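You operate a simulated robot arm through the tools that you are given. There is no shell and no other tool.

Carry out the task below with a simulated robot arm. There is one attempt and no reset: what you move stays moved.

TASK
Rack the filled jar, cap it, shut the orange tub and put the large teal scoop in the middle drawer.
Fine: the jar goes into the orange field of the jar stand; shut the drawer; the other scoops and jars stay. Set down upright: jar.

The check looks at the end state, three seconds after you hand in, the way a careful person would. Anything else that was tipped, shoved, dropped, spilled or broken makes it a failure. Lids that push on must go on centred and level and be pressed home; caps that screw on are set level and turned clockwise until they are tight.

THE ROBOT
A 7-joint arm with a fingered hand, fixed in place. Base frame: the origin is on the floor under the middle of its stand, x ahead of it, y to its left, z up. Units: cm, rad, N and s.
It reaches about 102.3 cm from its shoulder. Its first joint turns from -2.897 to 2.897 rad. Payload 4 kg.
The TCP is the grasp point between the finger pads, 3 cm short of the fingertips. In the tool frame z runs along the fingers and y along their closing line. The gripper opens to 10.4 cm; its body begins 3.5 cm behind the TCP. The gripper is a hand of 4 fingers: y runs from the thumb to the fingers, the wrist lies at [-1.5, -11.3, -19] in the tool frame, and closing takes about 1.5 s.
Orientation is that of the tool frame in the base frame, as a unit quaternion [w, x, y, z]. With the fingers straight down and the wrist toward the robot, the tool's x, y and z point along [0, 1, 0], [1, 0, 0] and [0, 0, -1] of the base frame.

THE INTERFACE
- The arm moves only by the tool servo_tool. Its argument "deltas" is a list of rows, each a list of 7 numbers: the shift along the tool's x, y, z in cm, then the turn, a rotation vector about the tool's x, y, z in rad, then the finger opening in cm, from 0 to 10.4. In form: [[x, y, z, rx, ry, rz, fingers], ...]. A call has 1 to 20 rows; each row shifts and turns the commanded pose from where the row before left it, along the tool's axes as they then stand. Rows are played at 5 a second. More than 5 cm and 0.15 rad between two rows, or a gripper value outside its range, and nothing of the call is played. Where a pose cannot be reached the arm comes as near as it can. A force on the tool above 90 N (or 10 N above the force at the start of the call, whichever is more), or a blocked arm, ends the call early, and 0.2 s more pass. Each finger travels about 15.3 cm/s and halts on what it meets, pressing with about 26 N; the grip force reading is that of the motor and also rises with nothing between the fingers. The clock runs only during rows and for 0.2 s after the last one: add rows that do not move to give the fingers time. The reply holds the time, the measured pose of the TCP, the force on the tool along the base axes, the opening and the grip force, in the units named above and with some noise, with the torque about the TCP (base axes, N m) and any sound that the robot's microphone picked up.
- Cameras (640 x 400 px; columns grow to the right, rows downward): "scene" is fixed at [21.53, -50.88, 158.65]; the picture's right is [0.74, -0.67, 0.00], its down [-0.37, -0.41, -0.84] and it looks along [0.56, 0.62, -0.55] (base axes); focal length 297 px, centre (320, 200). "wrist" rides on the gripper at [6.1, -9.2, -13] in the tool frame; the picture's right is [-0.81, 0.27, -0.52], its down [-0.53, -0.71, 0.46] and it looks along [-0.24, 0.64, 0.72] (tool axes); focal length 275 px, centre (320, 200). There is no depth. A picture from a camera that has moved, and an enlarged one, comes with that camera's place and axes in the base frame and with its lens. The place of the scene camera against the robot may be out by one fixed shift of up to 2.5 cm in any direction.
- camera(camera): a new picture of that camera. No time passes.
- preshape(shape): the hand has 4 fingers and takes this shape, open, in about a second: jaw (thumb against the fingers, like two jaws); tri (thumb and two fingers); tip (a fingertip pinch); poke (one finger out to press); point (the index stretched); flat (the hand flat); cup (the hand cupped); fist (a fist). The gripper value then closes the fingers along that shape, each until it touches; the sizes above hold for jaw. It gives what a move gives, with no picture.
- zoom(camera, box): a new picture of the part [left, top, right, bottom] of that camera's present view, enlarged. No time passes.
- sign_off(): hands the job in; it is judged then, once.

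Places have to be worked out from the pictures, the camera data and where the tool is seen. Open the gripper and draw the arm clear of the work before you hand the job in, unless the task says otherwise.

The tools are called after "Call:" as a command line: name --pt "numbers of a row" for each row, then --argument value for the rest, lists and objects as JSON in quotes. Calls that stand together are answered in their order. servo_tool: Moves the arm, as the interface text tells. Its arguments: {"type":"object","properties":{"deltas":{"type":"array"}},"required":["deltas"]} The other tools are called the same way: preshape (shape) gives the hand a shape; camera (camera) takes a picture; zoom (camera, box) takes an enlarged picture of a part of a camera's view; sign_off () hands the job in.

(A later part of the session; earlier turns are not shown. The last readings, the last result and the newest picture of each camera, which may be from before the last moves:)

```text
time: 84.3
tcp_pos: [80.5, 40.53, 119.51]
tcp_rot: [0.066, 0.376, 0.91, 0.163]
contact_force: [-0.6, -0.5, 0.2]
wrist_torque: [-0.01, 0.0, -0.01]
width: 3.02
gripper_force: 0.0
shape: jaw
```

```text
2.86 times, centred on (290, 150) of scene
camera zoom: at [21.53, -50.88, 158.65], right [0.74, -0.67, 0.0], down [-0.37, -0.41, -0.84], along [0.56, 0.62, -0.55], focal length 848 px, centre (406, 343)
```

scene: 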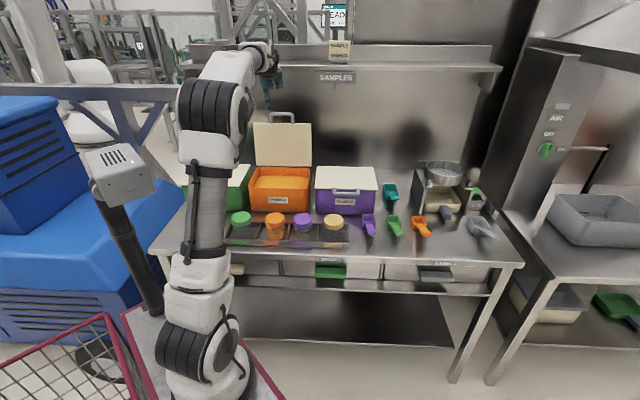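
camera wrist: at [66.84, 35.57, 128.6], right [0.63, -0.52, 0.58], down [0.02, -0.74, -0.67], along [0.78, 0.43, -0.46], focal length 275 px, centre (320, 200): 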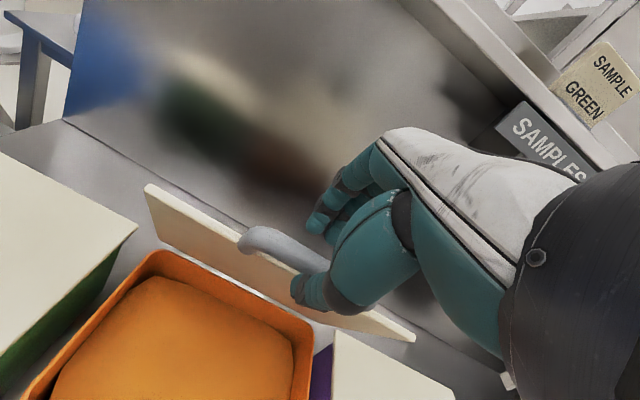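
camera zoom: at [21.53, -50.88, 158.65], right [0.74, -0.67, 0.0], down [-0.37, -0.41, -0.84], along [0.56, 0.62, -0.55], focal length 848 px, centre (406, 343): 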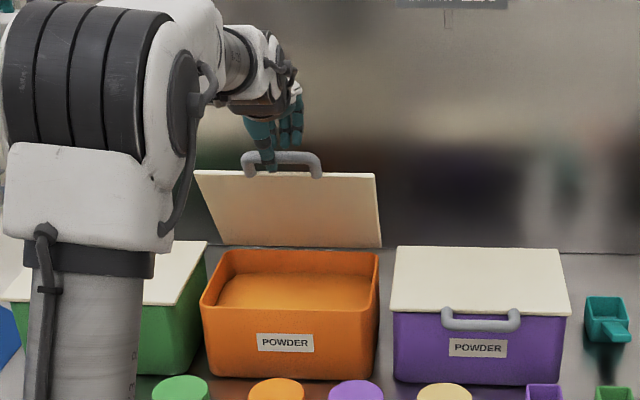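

Following well. I continue down the arc to about 40°, bringing the fingers back toward vertical.

Call:
servo_tool --pt "0 -1.76 0.55 0.044 0 0 3.0" --pt "0 -1.76 0.65 0.044 0 0 3.0" --pt "0 -1.76 0.7 0.044 0 0 3.0" --pt "0 -1.76 0.75 0.044 0 0 3.0" --pt "0 0 0 0 0 0 3.0"

Call:
camera --camera "wrist"

Call:
zoom --camera "scene" --box '[240, 80, 340, 220]'

```text
time: 85.5
tcp_pos: [76.33, 36.06, 114.94]
tcp_rot: [0.034, 0.381, 0.921, 0.081]
contact_force: [-0.3, 0.6, -0.2]
wrist_torque: [0.01, 0.0, 0.01]
width: 3.03
gripper_force: 0.1
shape: jaw
```

```text
taken
camera wrist: at [64.03, 32.36, 126.19], right [0.7, -0.44, 0.56], down [-0.06, -0.82, -0.57], along [0.71, 0.37, -0.6], focal length 275 px, centre (320, 200)
```

wrist: 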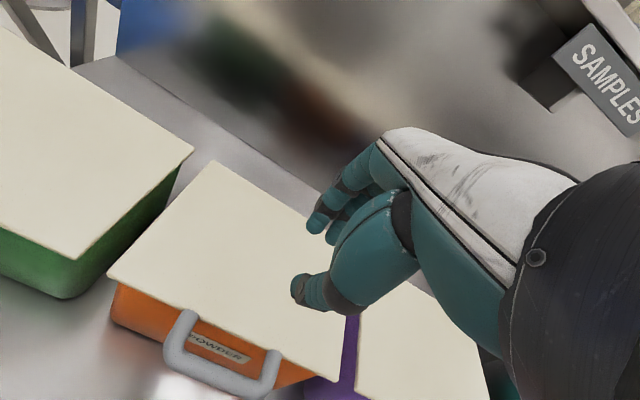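

```text
2.86 times, centred on (290, 150) of scene
camera zoom: at [21.53, -50.88, 158.65], right [0.74, -0.67, 0.0], down [-0.37, -0.41, -0.84], along [0.56, 0.62, -0.55], focal length 848 px, centre (406, 343)
```

zoom: 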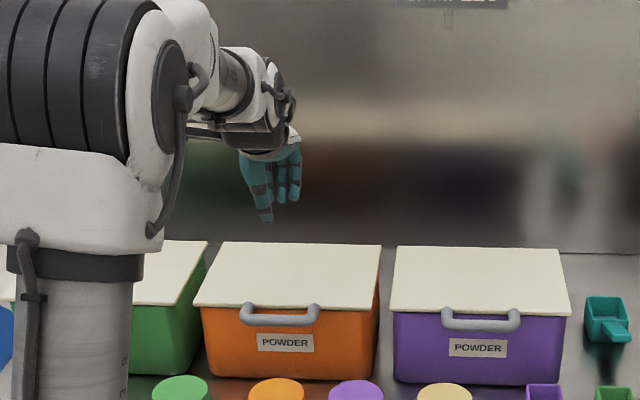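

The lid slipped out of the cage and dropped shut; it now looks flush like the other tubs. I straighten the hand over the lid and will press it gently to be sure it is fully down.

Call:
zoom --camera "scene" --box '[240, 150, 390, 225]'

Call:
servo_tool --pt "0 0.8 0 0.0875 0 0 2.0" --pt "0 0.8 0 0.0875 0 0 2.0" --pt "0 0.8 0 0 0 0 2.0" --pt "0 0 2.0 0 0 0 2.0" --pt "0 0 2.0 0 0 0 2.0" --pt "0 0 0 0 0 0 2.0"

Call:
camera --camera "wrist"

```text
4.27 times, centred on (315, 188) of scene
camera zoom: at [21.53, -50.88, 158.65], right [0.74, -0.67, 0.0], down [-0.37, -0.41, -0.84], along [0.56, 0.62, -0.55], focal length 1267 px, centre (341, 253)
```

zoom: 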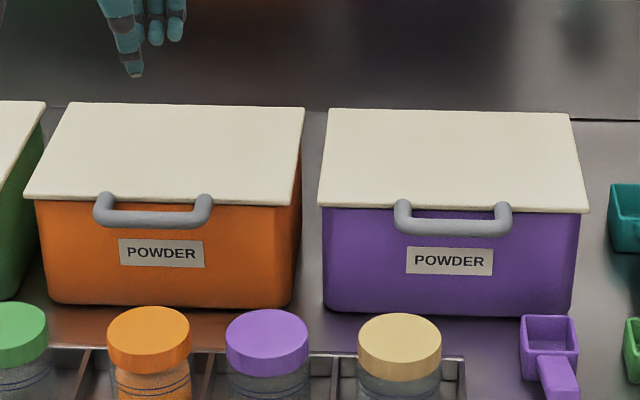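

```text
time: 86.9
tcp_pos: [78.01, 37.85, 111.11]
tcp_rot: [-0.001, 0.382, 0.924, 0.001]
contact_force: [-0.2, -0.1, -0.5]
wrist_torque: [0.0, 0.0, -0.02]
width: 2.01
gripper_force: 0.0
shape: jaw
```

```text
taken
camera wrist: at [67.07, 35.67, 124.2], right [0.77, -0.38, 0.52], down [-0.13, -0.88, -0.46], along [0.63, 0.28, -0.72], focal length 275 px, centre (320, 200)
```

wrist: 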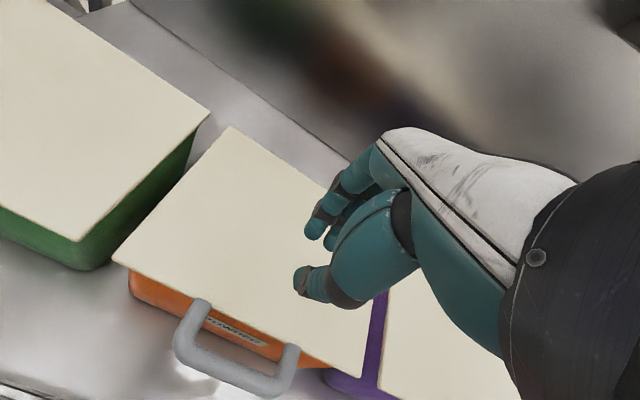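

It looks shut the same as the purple one. I lower the fingertips onto the lid carefully and press lightly.

Call:
servo_tool --pt "0 0 2.0 0 0 0 2.0" --pt "0 0 2.0 0 0 0 2.0" --pt "0 0 1.0 0 0 0 2.0" --pt "0 0 0.5 0 0 0 2.0" --pt "0 0 0 0 0 0 2.0"

```text
time: 88.1
tcp_pos: [77.88, 37.75, 105.58]
tcp_rot: [0.0, 0.382, 0.924, 0.0]
contact_force: [-0.1, 0.7, 0.3]
wrist_torque: [0.04, -0.03, 0.01]
width: 2.04
gripper_force: 0.1
shape: jaw
```

No contact yet at 105.6; I go on in 0.4 cm steps.

Call:
servo_tool --pt "0 0 0.4 0 0 0 2.0" --pt "0 0 0.4 0 0 0 2.0" --pt "0 0 0.4 0 0 0 2.0" --pt "0 0 0 0 0 0 2.0"

```text
time: 89.1
tcp_pos: [77.84, 37.77, 104.41]
tcp_rot: [0.0, 0.382, 0.924, 0.0]
contact_force: [-0.4, -0.2, -0.2]
wrist_torque: [0.03, 0.01, -0.01]
width: 2.0
gripper_force: 0.0
shape: jaw
```

Call:
servo_tool --pt "0 0 0.4 0 0 0 2.0" --pt "0 0 0.4 0 0 0 2.0" --pt "0 0 0.3 0 0 0 2.0" --pt "0 0 0 0 0 0 2.0"

Call:
zoom --camera "scene" --box '[240, 150, 390, 225]'

```text
time: 90.1
tcp_pos: [77.8, 37.81, 103.2]
tcp_rot: [0.0, 0.382, 0.924, 0.0]
contact_force: [0.6, 0.0, 0.7]
wrist_torque: [-0.01, 0.0, 0.01]
width: 2.02
gripper_force: 0.2
shape: jaw
```

```text
4.27 times, centred on (315, 188) of scene
camera zoom: at [21.53, -50.88, 158.65], right [0.74, -0.67, 0.0], down [-0.37, -0.41, -0.84], along [0.56, 0.62, -0.55], focal length 1267 px, centre (341, 253)
```

zoom: 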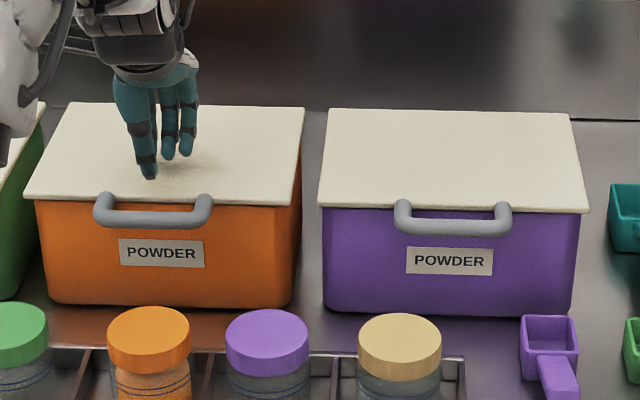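

Fingertips are just above the lid. I continue to light contact.

Call:
servo_tool --pt "0 0 0.3 0 0 0 2.0" --pt "0 0 0.3 0 0 0 2.0" --pt "0 0 0.2 0 0 0 2.0" --pt "0 0 0 0 0 0 2.0"

```text
time: 91.1
tcp_pos: [77.85, 37.68, 102.51]
tcp_rot: [0.0, 0.382, 0.924, 0.001]
contact_force: [0.2, -0.7, 0.2]
wrist_torque: [-0.01, 0.03, 0.03]
width: 2.03
gripper_force: 0.1
shape: jaw
```

Call:
servo_tool --pt "0 0 0.3 0 0 0 2.0" --pt "0 0 0.3 0 0 0 2.0" --pt "0 0 0.3 0 0 0 2.0" --pt "0 0 0 0 0 0 2.0"

```text
time: 92.1
tcp_pos: [77.89, 37.91, 101.93]
tcp_rot: [0.001, 0.382, 0.924, 0.004]
contact_force: [-1.9, -1.6, 31.9]
wrist_torque: [-0.28, 0.45, 0.0]
width: 2.2
gripper_force: 0.1
shape: jaw
```

The lid is firmly down (32 N). I lift away and turn to the drawer; first I look at it closely.

Call:
servo_tool --pt "0 0 -2.0 0 0 0 3.0" --pt "0 0 -3.5 0 0 0 6.0" --pt "0 0 -3.5 0 0 0 10.4" --pt "0 0 -3.5 0 0 0 10.4" --pt "0 0 0 0 0 0 10.4"

Call:
zoom --camera "scene" --box '[270, 235, 390, 300]'

Call:
zoom --camera "scene" --box '[305, 250, 355, 285]'

Call:
zoom --camera "scene" --box '[340, 170, 500, 280]'

```text
time: 93.3
tcp_pos: [77.71, 37.58, 114.39]
tcp_rot: [-0.001, 0.382, 0.924, 0.0]
contact_force: [0.3, 0.4, 0.9]
wrist_torque: [0.02, -0.01, -0.02]
width: 10.37
gripper_force: 0.1
shape: jaw
```

```text
5.33 times, centred on (330, 268) of scene
camera zoom: at [21.53, -50.88, 158.65], right [0.74, -0.67, 0.0], down [-0.37, -0.41, -0.84], along [0.56, 0.62, -0.55], focal length 1584 px, centre (267, -160)
```

zoom: 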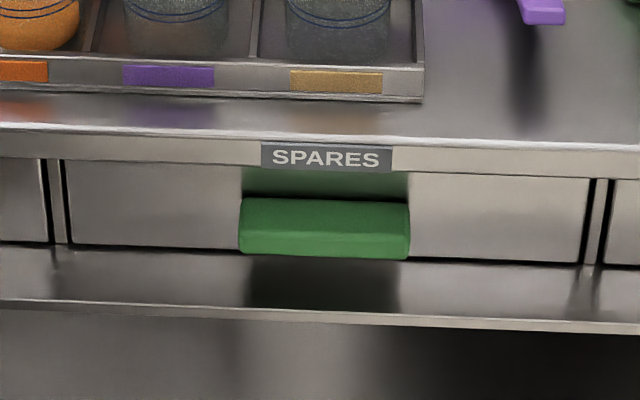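

```text
11.43 times, centred on (330, 268) of scene
camera zoom: at [21.53, -50.88, 158.65], right [0.74, -0.67, 0.0], down [-0.37, -0.41, -0.84], along [0.56, 0.62, -0.55], focal length 3394 px, centre (206, -571)
```

zoom: 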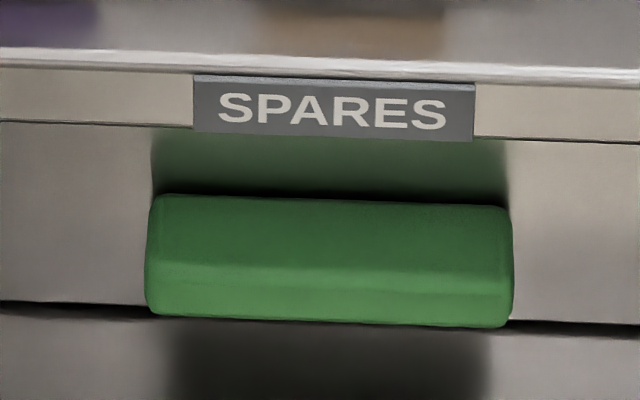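

```text
3.64 times, centred on (420, 225) of scene
camera zoom: at [21.53, -50.88, 158.65], right [0.74, -0.67, 0.0], down [-0.37, -0.41, -0.84], along [0.56, 0.62, -0.55], focal length 1080 px, centre (-44, 109)
```

zoom: 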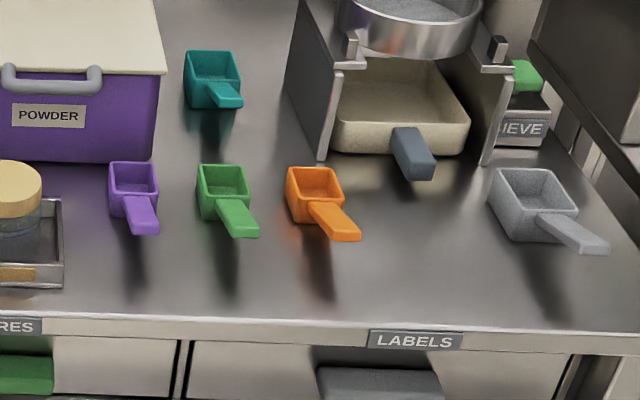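

The lid is shut. The middle drawer's handle is a solid green block, about u 51.3, n 51.5–54.3, z 77.9–80.6, so I'll pinch it top and bottom with the hand pitched forward. I move to free space in front of the bench at that u first.

Call:
servo_tool --pt "0 -2.0 -1.0 0 0 0 10.4" --pt "-1.0 -3.0 -1.0 0 0 0 10.4" --pt "-1.8 -3.3 -1.0 0 0 0 10.4" --pt "-1.8 -3.3 0 0 0 0 10.4" --pt "-1.8 -3.3 0 0 0 0 10.4" --pt "-1.8 -3.3 0 0 0 0 10.4" --pt "-1.8 -3.3 0 0 0 0 10.4" --pt "-1.8 -3.3 0 0 0 0 10.4" --pt "-1.8 -3.3 0 0 0 0 10.4" --pt "-1.8 -3.3 0 0 0 0 10.4" --pt "-1.8 -3.3 0 0 0 0 10.4" --pt "-1.8 -3.0 0 0 0 0 10.4" --pt "-1.8 -2.0 0 0 0 0 10.4" --pt "-1.6 -2.0 0 0 0 0 10.4" --pt "0 0 0 0 0 0 10.4"

Call:
camera --camera "scene"

Call:
camera --camera "wrist"

```text
time: 96.5
tcp_pos: [64.11, -7.4, 116.96]
tcp_rot: [0.0, 0.382, 0.924, 0.0]
contact_force: [-0.7, 0.4, -0.1]
wrist_torque: [0.04, -0.02, 0.0]
width: 10.38
gripper_force: 0.0
shape: jaw
```

```text
taken
```

scene: 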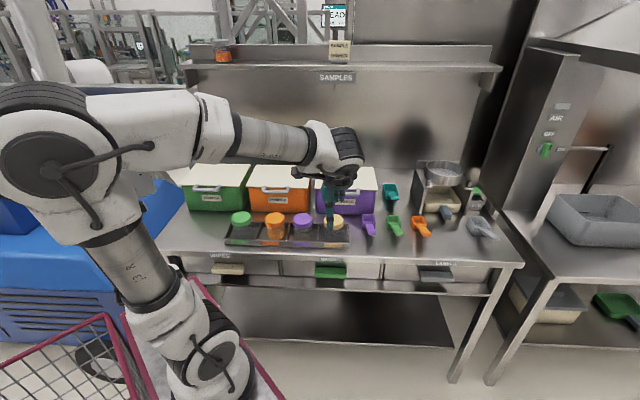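

```text
taken
camera wrist: at [53.31, -9.58, 130.03], right [0.77, -0.38, 0.52], down [-0.13, -0.88, -0.46], along [0.63, 0.28, -0.72], focal length 275 px, centre (320, 200)
```

wrist: 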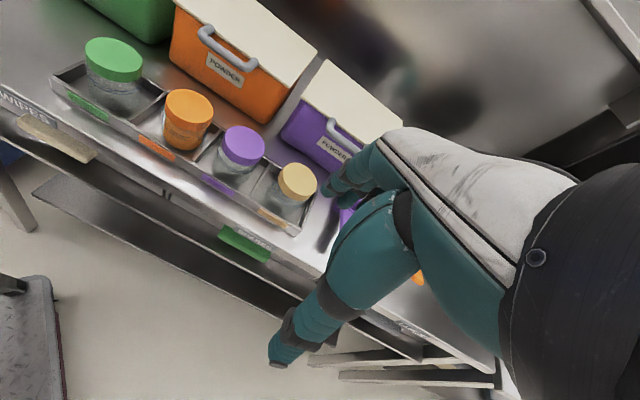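

I check the green handle from here with a zoom.

Call:
zoom --camera "wrist" --box '[180, 190, 320, 290]'

```text
4.00 times, centred on (250, 240) of wrist
camera zoom: at [53.31, -9.58, 130.03], right [0.77, -0.38, 0.52], down [-0.13, -0.88, -0.46], along [0.63, 0.28, -0.72], focal length 1101 px, centre (600, 40)
```

zoom: 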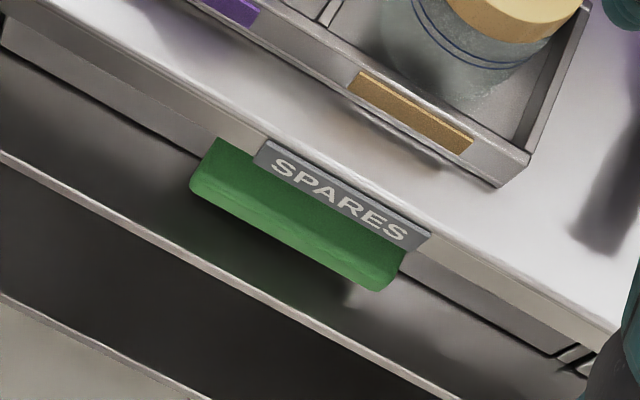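

Seen from here, the drawer front is recessed: handle block spans about n 53.8–56.7, z 75.3–78.2, centred u 50.2. I pitch the hand forward in stages, here in free space, so the fingers will point into the bench.

Call:
servo_tool --pt "0 0 0 -0.127 0 0 10.4" --pt "0 0 0 -0.127 0 0 10.4" --pt "0 0 0 -0.127 0 0 10.4" --pt "0 0 0 -0.127 0 0 10.4" --pt "0 0 0 -0.127 0 0 10.4" --pt "0 0 0 -0.127 0 0 10.4" --pt "0 0 0 0 0 0 10.4"

Call:
camera --camera "scene"

Call:
camera --camera "wrist"

```text
time: 98.1
tcp_pos: [64.27, -7.58, 117.06]
tcp_rot: [0.142, 0.354, 0.858, 0.344]
contact_force: [0.3, -0.5, 0.4]
wrist_torque: [-0.01, 0.0, 0.01]
width: 10.38
gripper_force: 0.0
shape: jaw
```

```text
taken
```

scene: 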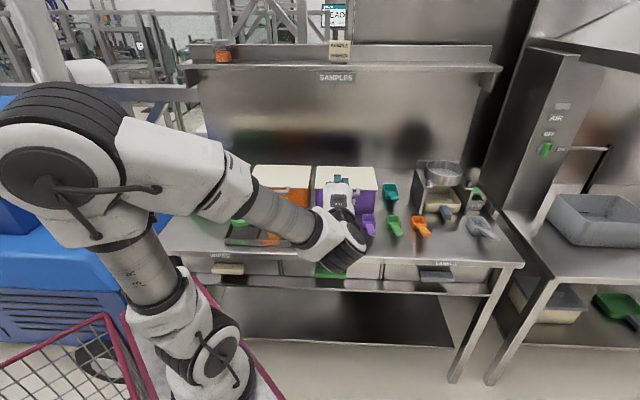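

```text
taken
camera wrist: at [48.92, -14.37, 120.16], right [0.46, -0.69, 0.56], down [0.24, -0.52, -0.82], along [0.86, 0.51, -0.08], focal length 275 px, centre (320, 200)
```

wrist: 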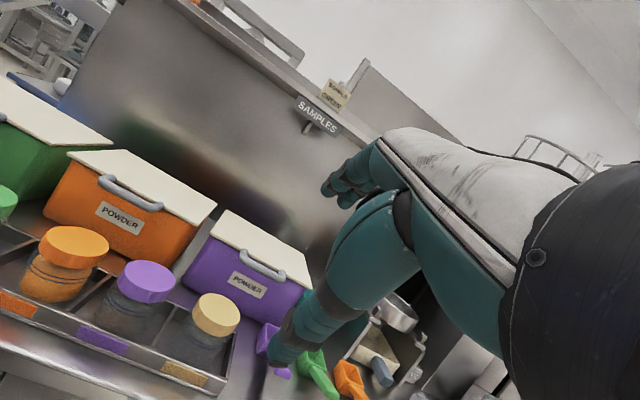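

Pitch is at 44°; the arm handles it well. I continue to 80°.

Call:
servo_tool --pt "0 0 0 -0.127 0 0 10.4" --pt "0 0 0 -0.127 0 0 10.4" --pt "0 0 0 -0.127 0 0 9.0" --pt "0 0 0 -0.127 0 0 8.0" --pt "0 0 0 -0.127 0 0 7.0" --pt "0 0 0 0 0 0 6.5" --pt "0 0 0 0 0 0 6.5"

Call:
camera --camera "scene"

Call:
camera --camera "wrist"

```text
time: 99.7
tcp_pos: [66.93, -9.2, 118.24]
tcp_rot: [0.242, 0.295, 0.714, 0.587]
contact_force: [0.6, 0.0, -0.4]
wrist_torque: [0.02, 0.01, 0.05]
width: 6.52
gripper_force: 0.1
shape: jaw
out of reach, approached as far as the arm can: row 2, 3, 4, 5
```

```text
taken
```

scene: 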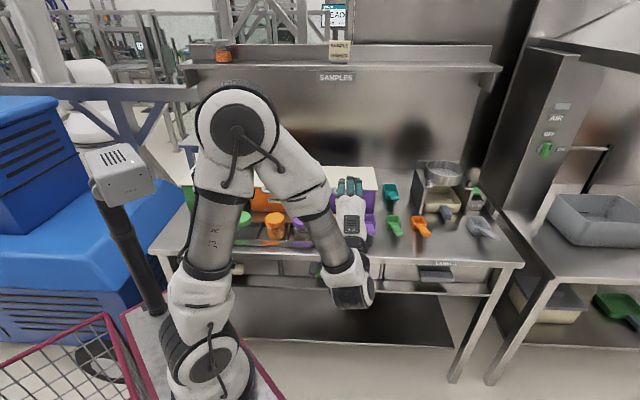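

```text
taken
camera wrist: at [52.29, -15.15, 111.69], right [0.25, -0.89, 0.37], down [0.6, -0.15, -0.79], along [0.76, 0.42, 0.49], focal length 275 px, centre (320, 200)
```

wrist: 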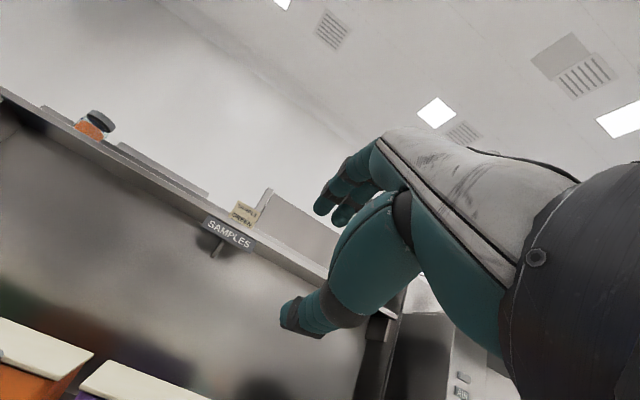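

The orientation is right (79°), only the position so close to the base is out of reach. I go lower and further out, toward the handle, where the arm has room.

Call:
servo_tool --pt "0 -2.0 2.0 0 0 0 6.5" --pt "0 -3.0 1.5 0 0 0 6.5" --pt "0 -3.2 1.2 0 0 0 6.5" --pt "0 -3.2 1.2 0 0 0 6.5" --pt "0 -3.2 1.2 0 0 0 6.5" --pt "0 -3.2 1.2 0 0 0 6.5" --pt "0 -3.2 1.2 0 0 0 6.5" --pt "0 -2.5 1.1 0 0 0 6.5" --pt "0 0 0 0 0 0 6.5" --pt "0 0 0 0 0 0 6.5"

Call:
camera --camera "scene"

Call:
camera --camera "wrist"

```text
time: 101.9
tcp_pos: [79.24, -7.24, 102.3]
tcp_rot: [0.244, 0.294, 0.709, 0.593]
contact_force: [0.1, -0.1, 0.1]
wrist_torque: [0.02, 0.02, 0.01]
width: 6.54
gripper_force: 0.1
shape: jaw
out of reach, approached as far as the arm can: row 3, 4, 5, 6, 7, 8
```

```text
taken
```

scene: 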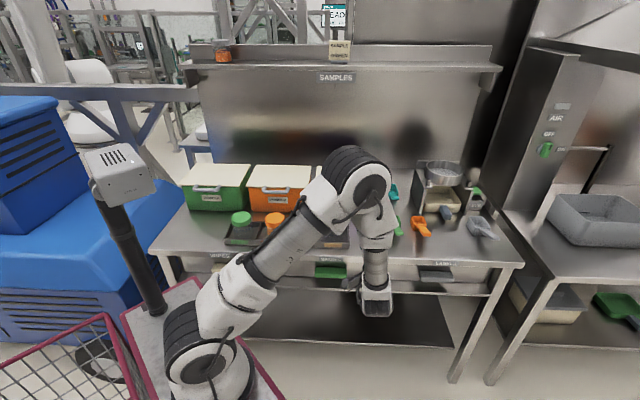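

```text
taken
camera wrist: at [64.75, -13.24, 95.69], right [0.25, -0.9, 0.36], down [0.6, -0.14, -0.78], along [0.76, 0.41, 0.51], focal length 275 px, centre (320, 200)
```

wrist: 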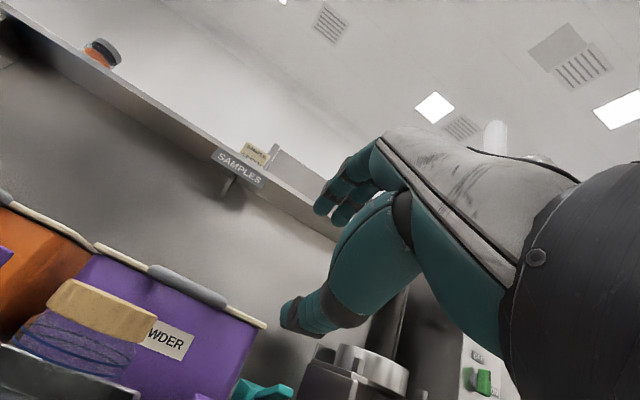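

That attitude is against the wrist's range (the arm folds over the bench), so I undo it: back up along the same path, then un-pitch. I'll use the opposite roll (thumb above, wrist above) instead.

Call:
servo_tool --pt "0 2.5 -1.1 0 0 0 6.5" --pt "0 3.2 -1.2 0 0 0 6.5" --pt "0 3.2 -1.2 0 0 0 6.5" --pt "0 3.2 -1.2 0 0 0 6.5" --pt "0 3.2 -1.2 0 0 0 6.5" --pt "0 3.2 -1.2 0 0 0 6.5" --pt "0 3.0 -1.5 0 0 0 6.5" --pt "0 2.0 -2.0 0 0 0 6.5" --pt "0 0 0 0.127 0 0 6.5" --pt "0 0 0 0.127 0 0 6.5" --pt "0 0 0 0.127 0 0 6.5" --pt "0 0 0 0.127 0 0 6.5" --pt "0 0 0 0.127 0 0 6.5" --pt "0 0 0 0 0 0 6.5"

Call:
camera --camera "scene"

```text
time: 104.9
tcp_pos: [74.64, -11.68, 127.05]
tcp_rot: [0.142, 0.355, 0.858, 0.343]
contact_force: [-0.2, 0.2, 0.3]
wrist_torque: [0.01, -0.04, 0.02]
width: 6.52
gripper_force: 0.0
shape: jaw
```

```text
taken
```

scene: 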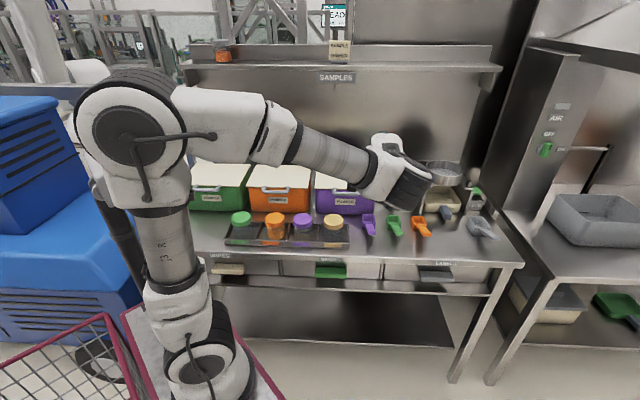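

Back in a comfortable posture, everything on the bench unchanged. I straighten the hand to vertical and then yaw it counter-clockwise by 90°.

Call:
servo_tool --pt "0 0 0 0.127 0 0 6.5" --pt "0 0 0 0.127 0 0 6.5" --pt "0 0 0 0.127 0 0 6.5" --pt "0 0 0 0.127 0 0 6.5" --pt "0 0 0 0.127 0 0 6.5" --pt "0 0 0 0.127 0 0 6.5" --pt "0 0 0 0 0 -0.131 6.5" --pt "0 0 0 0 0 -0.131 6.5" --pt "0 0 0 0 0 -0.131 6.5" --pt "0 0 0 0 0 -0.131 6.5" --pt "0 0 0 0 0 -0.131 6.5" --pt "0 0 0 0 0 -0.131 6.5" --pt "0 0 0 0 0 -0.131 6.5" --pt "0 0 0 0 0 -0.131 6.5" --pt "0 0 0 0 0 -0.131 6.5" --pt "0 0 0 0 0 -0.131 6.5" --pt "0 0 0 0 0 -0.131 6.5" --pt "0 0 0 0 0 -0.131 6.5" --pt "0 0 0 0 0 0 6.5"

Call:
camera --camera "scene"

```text
time: 108.9
tcp_pos: [74.41, -11.86, 127.26]
tcp_rot: [0.001, -0.384, 0.923, 0.0]
contact_force: [-0.6, 0.6, 0.9]
wrist_torque: [-0.08, -0.03, 0.01]
width: 6.5
gripper_force: 0.1
shape: jaw
```

```text
taken
```

scene: 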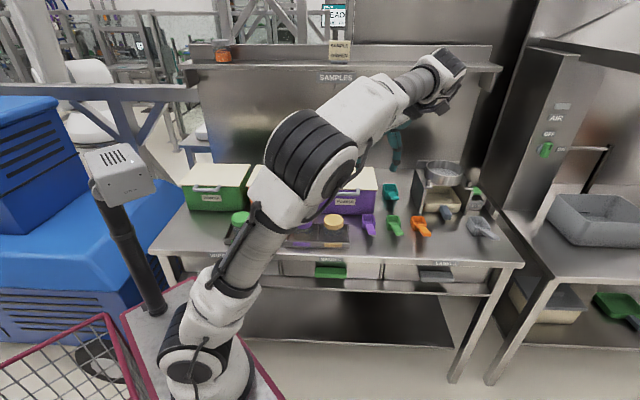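

Yaw −90° is fine. I continue turning toward −180°.

Call:
servo_tool --pt "0 0 0 0 0 -0.131 6.5" --pt "0 0 0 0 0 -0.131 6.5" --pt "0 0 0 0 0 -0.131 6.5" --pt "0 0 0 0 0 -0.131 6.5" --pt "0 0 0 0 0 -0.131 6.5" --pt "0 0 0 0 0 -0.131 6.5" --pt "0 0 0 0 0 0 6.5"

Call:
camera --camera "scene"

```text
time: 110.5
tcp_pos: [74.42, -9.9, 126.19]
tcp_rot: [-0.007, -0.426, 0.905, 0.002]
contact_force: [0.1, -0.2, 0.1]
wrist_torque: [0.0, -0.05, 0.02]
width: 6.51
gripper_force: 0.1
shape: jaw
out of reach, approached as far as the arm can: row 1, 2, 3, 4, 5, 6
```

```text
taken
```

scene: 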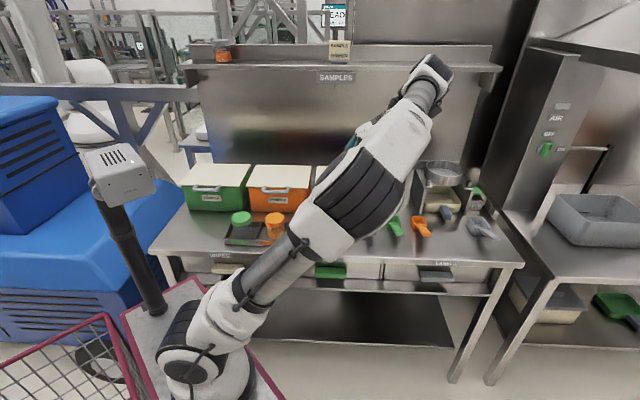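

Turning about the vertical runs out of reach. The same hand attitude can be had by rotating only the last joint about the flange axis, so I first return to the reference yaw and place the hand in free space in front of the middle drawer.

Call:
servo_tool --pt "0 0 0 0 0 0.128 6.5" --pt "0 0 0 0 0 0.128 6.5" --pt "0 0 0 0 0 0.128 6.5" --pt "0 0 0 0 0 0.128 6.5" --pt "0 0 0 0 0 0.128 6.5" --pt "0 0 0 0 0 0.128 6.5" --pt "0 0 0 0 0 0.128 6.5" --pt "0 0 0 0 0 0.128 6.5" --pt "0 0 0 0 0 0.128 6.5" --pt "0 0 0 0 0 0.128 6.5" --pt "0 0 0 0 0 0.128 6.5" --pt "0 0 0 0 0 0.128 6.5" --pt "0 0 0 0 0 0.128 6.5" --pt "2.3 -0.9 0 0 0 0 6.5" --pt "2.3 -0.9 0 0 0 0 6.5" --pt "2.3 -0.9 0 0 0 0 6.5" --pt "2.2 -0.9 0 0 0 0 6.5" --pt "0 0 0 0 0 0 6.5"

Call:
camera --camera "scene"

```text
time: 114.3
tcp_pos: [65.51, -5.89, 126.1]
tcp_rot: [-0.006, 0.381, 0.924, -0.004]
contact_force: [-0.5, 0.2, 0.4]
wrist_torque: [0.01, 0.01, -0.01]
width: 6.52
gripper_force: 0.0
shape: jaw
```

```text
taken
```

scene: 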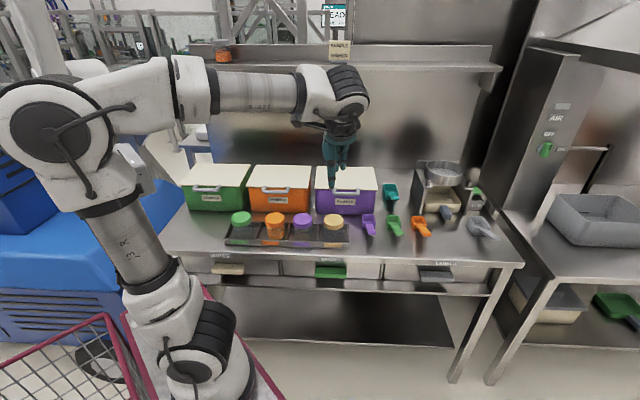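

Now I rotate about the flange axis (only the last joint should turn), in two halves with a check.

Call:
servo_tool --pt "0 0 0 -0.0097 -0.0727 -0.1222 6.5" --pt "0 0 0 -0.0097 -0.0727 -0.1222 6.5" --pt "0 0 0 -0.0097 -0.0727 -0.1222 6.5" --pt "0 0 0 -0.0097 -0.0727 -0.1222 6.5" --pt "0 0 0 -0.0097 -0.0727 -0.1222 6.5" --pt "0 0 0 -0.0097 -0.0727 -0.1222 6.5" --pt "0 0 0 -0.0097 -0.0727 -0.1222 6.5" --pt "0 0 0 -0.0097 -0.0727 -0.1222 6.5" --pt "0 0 0 -0.0097 -0.0727 -0.1222 6.5" --pt "0 0 0 -0.0097 -0.0727 -0.1222 6.5" --pt "0 0 0 -0.0097 -0.0727 -0.1222 6.5" --pt "0 0 0 0 0 0 6.5"

Call:
camera --camera "scene"

Call:
camera --camera "wrist"

```text
time: 116.9
tcp_pos: [65.53, -5.84, 126.36]
tcp_rot: [0.345, -0.291, 0.888, -0.092]
contact_force: [0.9, 0.4, 0.3]
wrist_torque: [0.0, 0.0, -0.01]
width: 6.52
gripper_force: 0.0
shape: jaw
```

```text
taken
```

scene: 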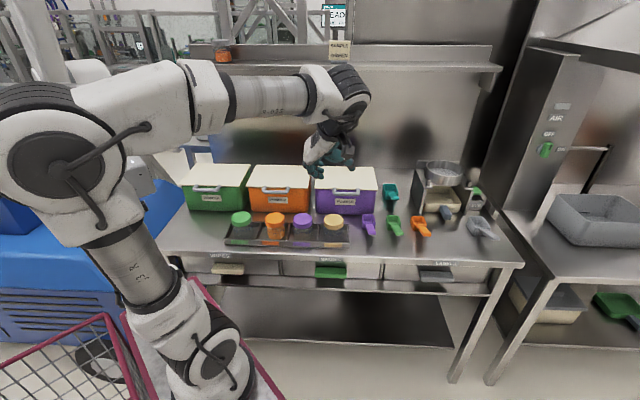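

```text
taken
camera wrist: at [57.35, -17.48, 135.97], right [0.01, 0.67, 0.74], down [0.94, -0.25, 0.22], along [0.34, 0.69, -0.64], focal length 275 px, centre (320, 200)
```

wrist: 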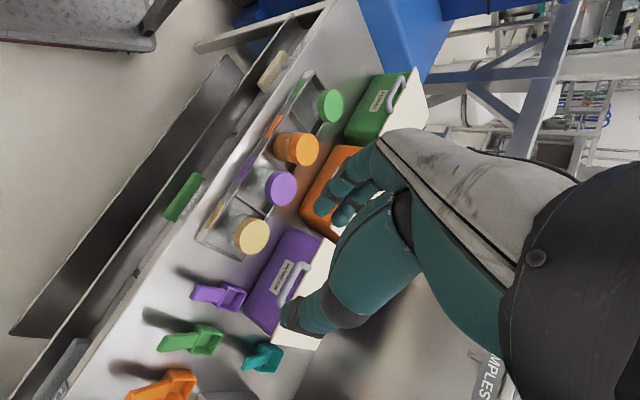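

Only the last joint moved, as hoped. I do the second half.

Call:
servo_tool --pt "0 0 0 -0.0097 -0.0727 -0.1222 6.5" --pt "0 0 0 -0.0097 -0.0727 -0.1222 6.5" --pt "0 0 0 -0.0097 -0.0727 -0.1222 6.5" --pt "0 0 0 -0.0097 -0.0727 -0.1222 6.5" --pt "0 0 0 -0.0097 -0.0727 -0.1222 6.5" --pt "0 0 0 -0.0097 -0.0727 -0.1222 6.5" --pt "0 0 0 -0.0097 -0.0727 -0.1222 6.5" --pt "0 0 0 -0.0097 -0.0727 -0.1222 6.5" --pt "0 0 0 -0.0097 -0.0727 -0.1222 6.5" --pt "0 0 0 -0.0097 -0.0727 -0.1222 6.5" --pt "0 0 0 -0.0097 -0.0727 -0.1222 6.5" --pt "0 0 0 0 0 0 6.5"

Call:
camera --camera "scene"

Call:
camera --camera "wrist"

```text
time: 119.5
tcp_pos: [65.45, -5.86, 126.37]
tcp_rot: [-0.495, 0.793, -0.332, 0.127]
contact_force: [-0.1, 0.8, -0.4]
wrist_torque: [-0.01, 0.02, -0.03]
width: 6.52
gripper_force: 0.1
shape: jaw
```

```text
taken
```

scene: 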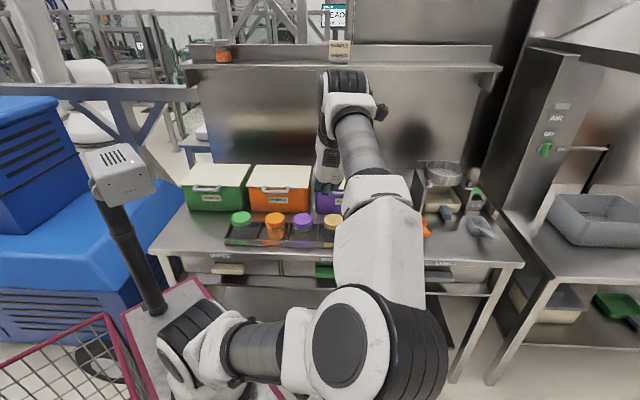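

```text
taken
camera wrist: at [66.77, -16.44, 139.79], right [-0.99, 0.09, 0.11], down [0.13, 0.87, 0.47], along [-0.06, 0.48, -0.88], focal length 275 px, centre (320, 200)
```

wrist: 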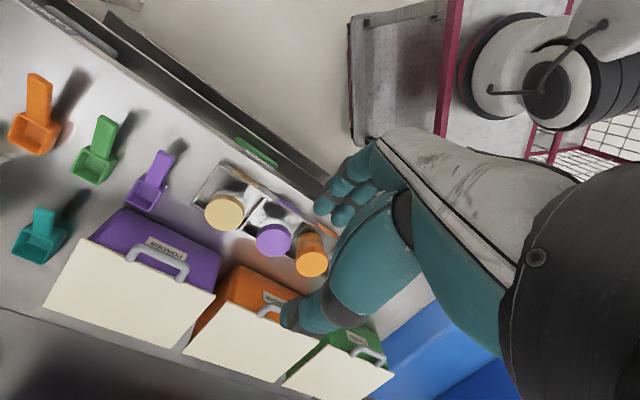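

The arm re-posed with the elbow on the free right-front side, and the hand now has thumb above and fingers below, pointing into the bench and 28° down. I level the pointing direction to horizontal.

Call:
servo_tool --pt "0 0 0 0.1267 0.0246 -0.0268 6.5" --pt "0 0 0 0.1267 0.0246 -0.0268 6.5" --pt "0 0 0 0.1267 0.0246 -0.0268 6.5" --pt "0 0 0 0.1 0.0194 -0.0211 6.5" --pt "0 0 0 0 0 0 6.5"

Call:
camera --camera "scene"

Call:
camera --camera "wrist"

```text
time: 120.7
tcp_pos: [65.46, -5.98, 126.34]
tcp_rot: [-0.647, 0.66, -0.276, 0.265]
contact_force: [0.3, 0.1, 0.5]
wrist_torque: [0.03, 0.02, 0.0]
width: 6.5
gripper_force: 0.0
shape: jaw
```

```text
taken
```

scene: 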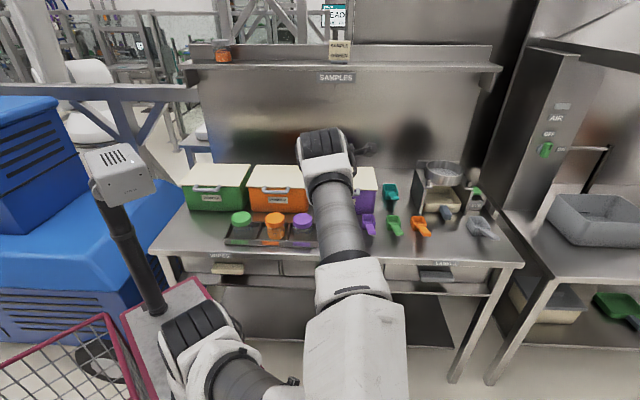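

```text
taken
camera wrist: at [60.77, -19.45, 135.84], right [-0.95, 0.2, -0.26], down [-0.04, 0.71, 0.71], along [0.32, 0.68, -0.66], focal length 275 px, centre (320, 200)
```

wrist: 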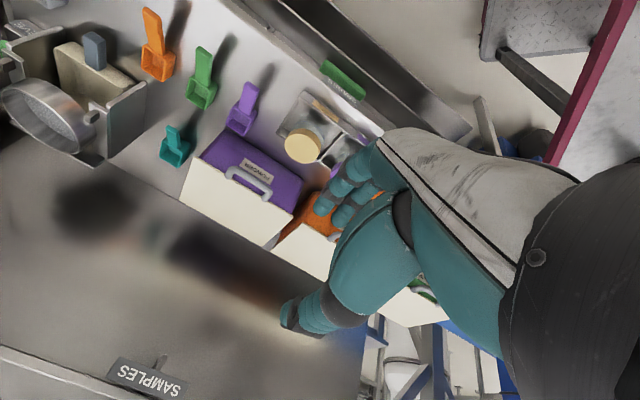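

Exactly the attitude I wanted: fingers point into the bench, thumb above. I lower the hand in front of the drawer in two stages.

Call:
servo_tool --pt "0 3.0 0 0 0 0 6.5" --pt "0 3.5 0 0 0 0 6.5" --pt "0 3.5 0 0 0 0 6.5" --pt "0 3.5 0 0 0 0 6.5" --pt "0 3.5 0 0 0 0 6.5" --pt "0 3.5 0 0 0 0 6.5" --pt "0 3.5 0 0 0 0 6.5" --pt "0 3.5 0 0 0 0 6.5" --pt "0 0 0 0 0 0 6.5"

Call:
camera --camera "scene"

Call:
camera --camera "wrist"

```text
time: 122.7
tcp_pos: [69.01, -7.87, 100.8]
tcp_rot: [-0.646, 0.662, -0.276, 0.263]
contact_force: [-0.7, 0.0, 0.3]
wrist_torque: [0.02, -0.02, -0.01]
width: 6.52
gripper_force: 0.0
shape: jaw
out of reach, approached as far as the arm can: row 6, 7, 8
```

```text
taken
```

scene: 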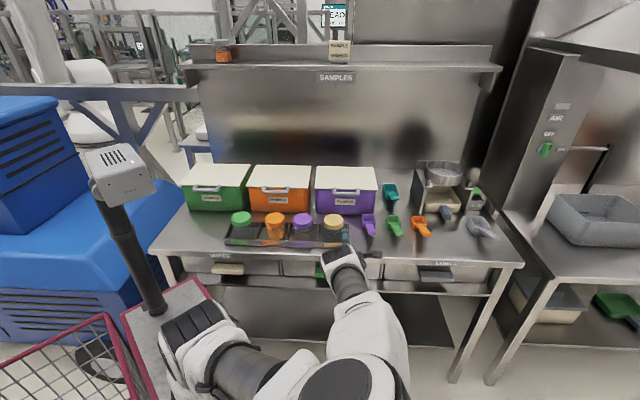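

```text
taken
camera wrist: at [64.47, -21.33, 110.33], right [-0.95, 0.2, -0.25], down [-0.04, 0.71, 0.71], along [0.32, 0.68, -0.66], focal length 275 px, centre (320, 200)
```

wrist: 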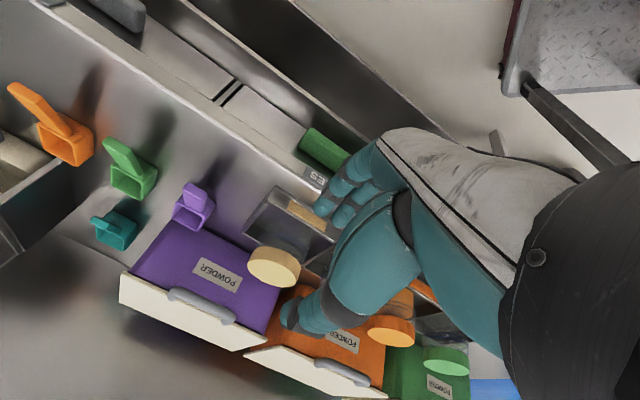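

Too close to the base to fold lower there. I swing the hand about the vertical so the wrist sits further right (pointing into the bench at an angle), then go on down.

Call:
servo_tool --pt "0 0 0 0 -0.12 0 6.5" --pt "0 0 0 0 -0.12 0 6.5" --pt "0 0 0 0 -0.12 0 6.5" --pt "0 0 0 0 -0.12 0 6.5" --pt "0 0 0 0 -0.12 0 6.5" --pt "0 0 0 0 0 0 6.5"

Call:
camera --camera "scene"

Call:
camera --camera "wrist"

```text
time: 124.1
tcp_pos: [62.54, 9.13, 100.1]
tcp_rot: [-0.697, 0.71, -0.077, 0.062]
contact_force: [-0.9, -0.1, 0.0]
wrist_torque: [0.01, 0.03, 0.0]
width: 6.5
gripper_force: 0.0
shape: jaw
out of reach, approached as far as the arm can: row 2, 3, 4, 5
```

```text
taken
```

scene: 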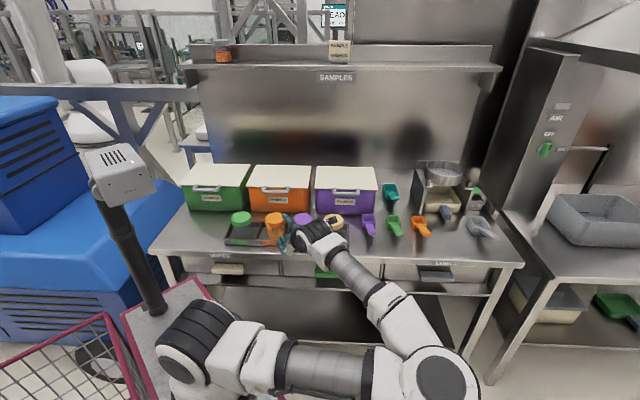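

```text
taken
camera wrist: at [66.1, -4.58, 109.35], right [-0.9, -0.35, -0.25], down [-0.42, 0.56, 0.71], along [-0.11, 0.75, -0.65], focal length 275 px, centre (320, 200)
```

wrist: 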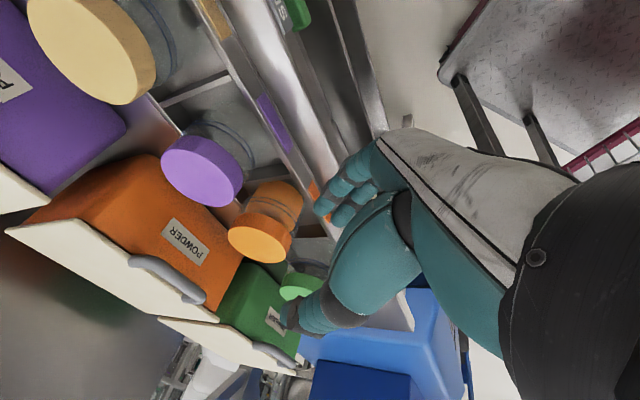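

The arm slid the hand left along the bench edge (nothing touched) while keeping the attitude. The handle should be reachable from the right-hand side, so I move to u ≈ 58 at this height first.

Call:
servo_tool --pt "1.3 0 -1.0 0 0 0 6.5" --pt "2.65 0 -2.03 0 0 0 6.5" --pt "2.65 0 -2.03 0 0 0 6.5" --pt "2.65 0 -2.03 0 0 0 6.5" --pt "2.65 0 -2.03 0 0 0 6.5" --pt "2.65 0 -2.03 0 0 0 6.5" --pt "1.3 0 -1.0 0 0 0 6.5" --pt "0 0 0 0 0 0 6.5"

Call:
camera --camera "scene"

Call:
camera --camera "wrist"

```text
time: 125.9
tcp_pos: [63.18, 10.12, 99.67]
tcp_rot: [-0.698, 0.71, -0.075, 0.059]
contact_force: [-0.2, -0.8, -0.6]
wrist_torque: [-0.04, 0.0, 0.0]
width: 6.51
gripper_force: 0.1
shape: jaw
out of reach, approached as far as the arm can: row 1, 2, 3, 4, 5, 6, 7
```

```text
taken
```

scene: 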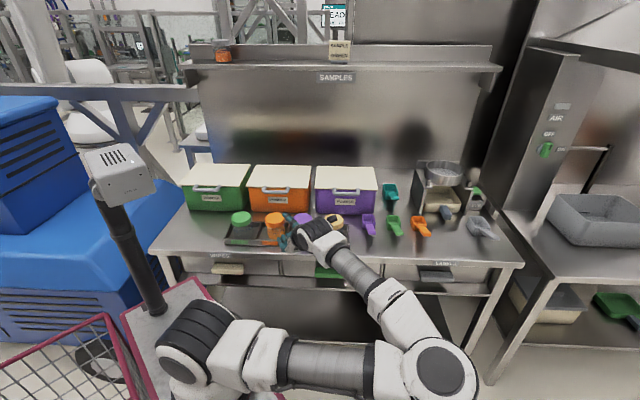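

```text
taken
camera wrist: at [67.01, -3.66, 108.9], right [-0.9, -0.36, -0.25], down [-0.42, 0.56, 0.72], along [-0.12, 0.75, -0.65], focal length 275 px, centre (320, 200)
```

wrist: 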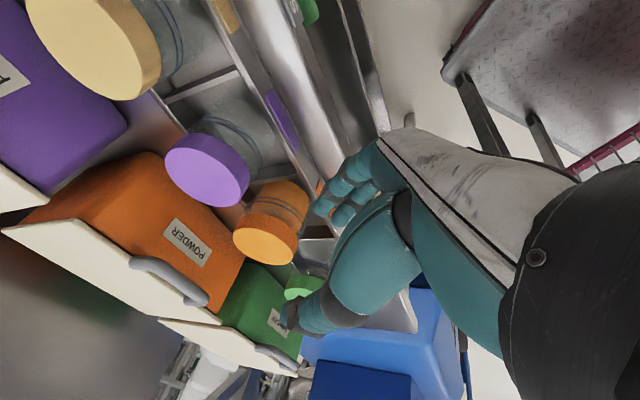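

That attitude sits at a joint limit here, so I give up this grip and undo it: raise first, then swing back.

Call:
servo_tool --pt "0 -2.0 0 0 0 0 6.5" --pt "0 -3.0 0 0 0 0 6.5" --pt "0 -3.0 0 0 0 0 6.5" --pt "0 -3.0 0 0 0 0 6.5" --pt "0 -3.0 0 0 0 0 6.5" --pt "0 -3.0 0 0 0 0 6.5" --pt "0 -3.0 0 0 0 0 6.5" --pt "0 -3.0 0 0 0 0 6.5" --pt "0 -3.0 0 0 0 0 6.5" --pt "0 0 0 0 0.12 0 6.5" --pt "0 0 0 0 0.12 0 6.5" --pt "0 0 0 0 0.12 0 6.5" --pt "0 0 0 0 0.12 0 6.5" --pt "0 0 0 0 0.1 0 6.5" --pt "0 0 0 0 0 0 6.5"

Call:
camera --camera "scene"

```text
time: 129.1
tcp_pos: [63.74, 10.59, 125.85]
tcp_rot: [-0.648, 0.663, -0.27, 0.257]
contact_force: [-0.2, 0.5, -0.3]
wrist_torque: [-0.02, -0.01, -0.01]
width: 6.52
gripper_force: 0.0
shape: jaw
```

```text
taken
```

scene: 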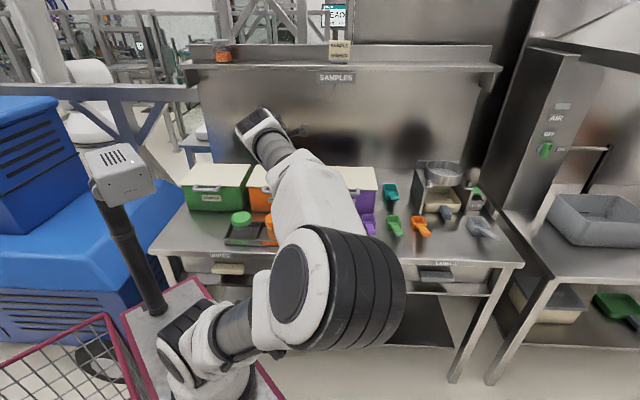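

Good. I move back to where I made the flip, tip the hand down again and turn the last joint back by 180°.

Call:
servo_tool --pt "2.58 0 -2.08 0 0 0 6.5" --pt "2.58 0 -2.08 0 0 0 6.5" --pt "2.58 0 -2.08 0 0 0 6.5" --pt "2.58 0 -2.08 0 0 0 6.5" --pt "2.58 0 -2.08 0 0 0 6.5" --pt "0 0 0 -0.12 -0.0233 0.0254 6.5" --pt "0 0 0 -0.12 -0.0233 0.0254 6.5" --pt "0 0 0 -0.12 -0.0233 0.0254 6.5" --pt "0 0 0 -0.12 -0.0233 0.0254 6.5" --pt "0 0 0 0 0 0 6.5"

Call:
servo_tool --pt "0 0 0 0.0097 0.0727 0.1222 6.5" --pt "0 0 0 0.0097 0.0727 0.1222 6.5" --pt "0 0 0 0.0097 0.0727 0.1222 6.5" --pt "0 0 0 0.0097 0.0727 0.1222 6.5" --pt "0 0 0 0.0097 0.0727 0.1222 6.5" --pt "0 0 0 0.0097 0.0727 0.1222 6.5" --pt "0 0 0 0.0097 0.0727 0.1222 6.5" --pt "0 0 0 0.0097 0.0727 0.1222 6.5" --pt "0 0 0 0.0097 0.0727 0.1222 6.5" --pt "0 0 0 0.0097 0.0727 0.1222 6.5" --pt "0 0 0 0.0097 0.0727 0.1222 6.5" --pt "0 0 0 0.0097 0.0727 0.1222 6.5" --pt "0 0 0 0.0097 0.0727 0.1222 6.5" --pt "0 0 0 0.0097 0.0727 0.1222 6.5" --pt "0 0 0 0.0097 0.0727 0.1222 6.5" --pt "0 0 0 0.0097 0.0727 0.1222 6.5" --pt "0 0 0 0 0 0 6.5"

Call:
camera --camera "scene"

```text
time: 131.3
tcp_pos: [65.95, -5.98, 125.9]
tcp_rot: [-0.495, 0.796, -0.326, 0.121]
contact_force: [-0.1, 0.3, 0.0]
wrist_torque: [-0.03, 0.01, 0.0]
width: 6.49
gripper_force: 0.1
shape: jaw
```

```text
time: 134.9
tcp_pos: [65.99, -5.82, 125.78]
tcp_rot: [0.199, 0.009, 0.978, -0.054]
contact_force: [-0.7, -0.2, -0.6]
wrist_torque: [0.02, 0.03, 0.0]
width: 6.52
gripper_force: 0.1
shape: jaw
```

```text
taken
```

scene: 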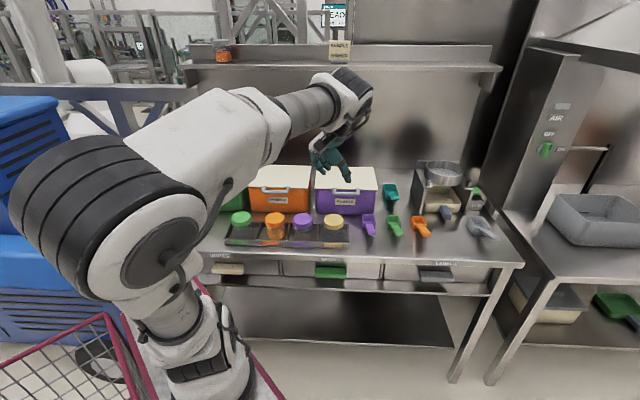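

The elbow is back on the left. New plan: approach with the fingers pitched 45° down-forward and yawed 20°, press on the handle block's top under the bench overhang and drag the drawer a little open by friction. I set that attitude here.

Call:
servo_tool --pt "0 0 0 -0.1116 0.0335 0.0793 6.5" --pt "0 0 0 -0.1116 0.0335 0.0793 6.5" --pt "0 0 0 -0.1116 0.0335 0.0793 6.5" --pt "0 0 0 -0.1116 0.0335 0.0793 6.5" --pt "0 0 0 -0.1116 0.0335 0.0793 6.5" --pt "0 0 0 -0.1116 0.0335 0.0793 6.5" --pt "0 0 0 -0.1116 0.0335 0.0793 6.5" --pt "0 0 0 0 0 0 6.5"

Call:
camera --camera "scene"

Call:
camera --camera "wrist"

```text
time: 136.7
tcp_pos: [66.02, -5.91, 125.84]
tcp_rot: [0.083, 0.199, 0.902, 0.374]
contact_force: [0.1, -0.4, -0.5]
wrist_torque: [0.0, 0.0, 0.01]
width: 6.53
gripper_force: 0.0
shape: jaw
```

```text
taken
```

scene: 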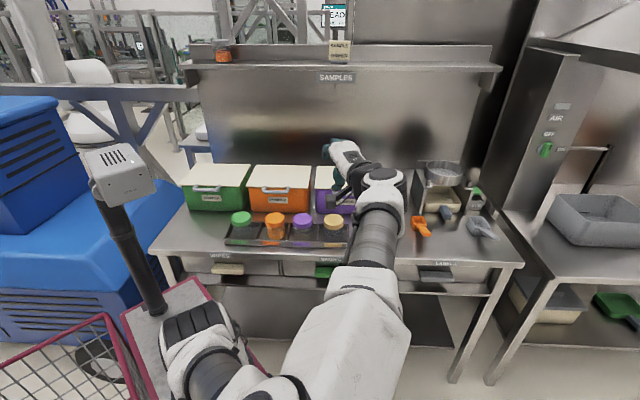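

```text
taken
camera wrist: at [53.73, -17.59, 128.61], right [0.66, -0.5, 0.56], down [0.41, -0.39, -0.83], along [0.63, 0.78, -0.06], focal length 275 px, centre (320, 200)
```

wrist: 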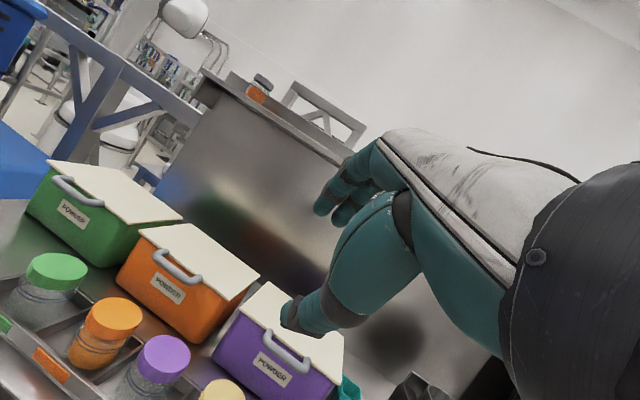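

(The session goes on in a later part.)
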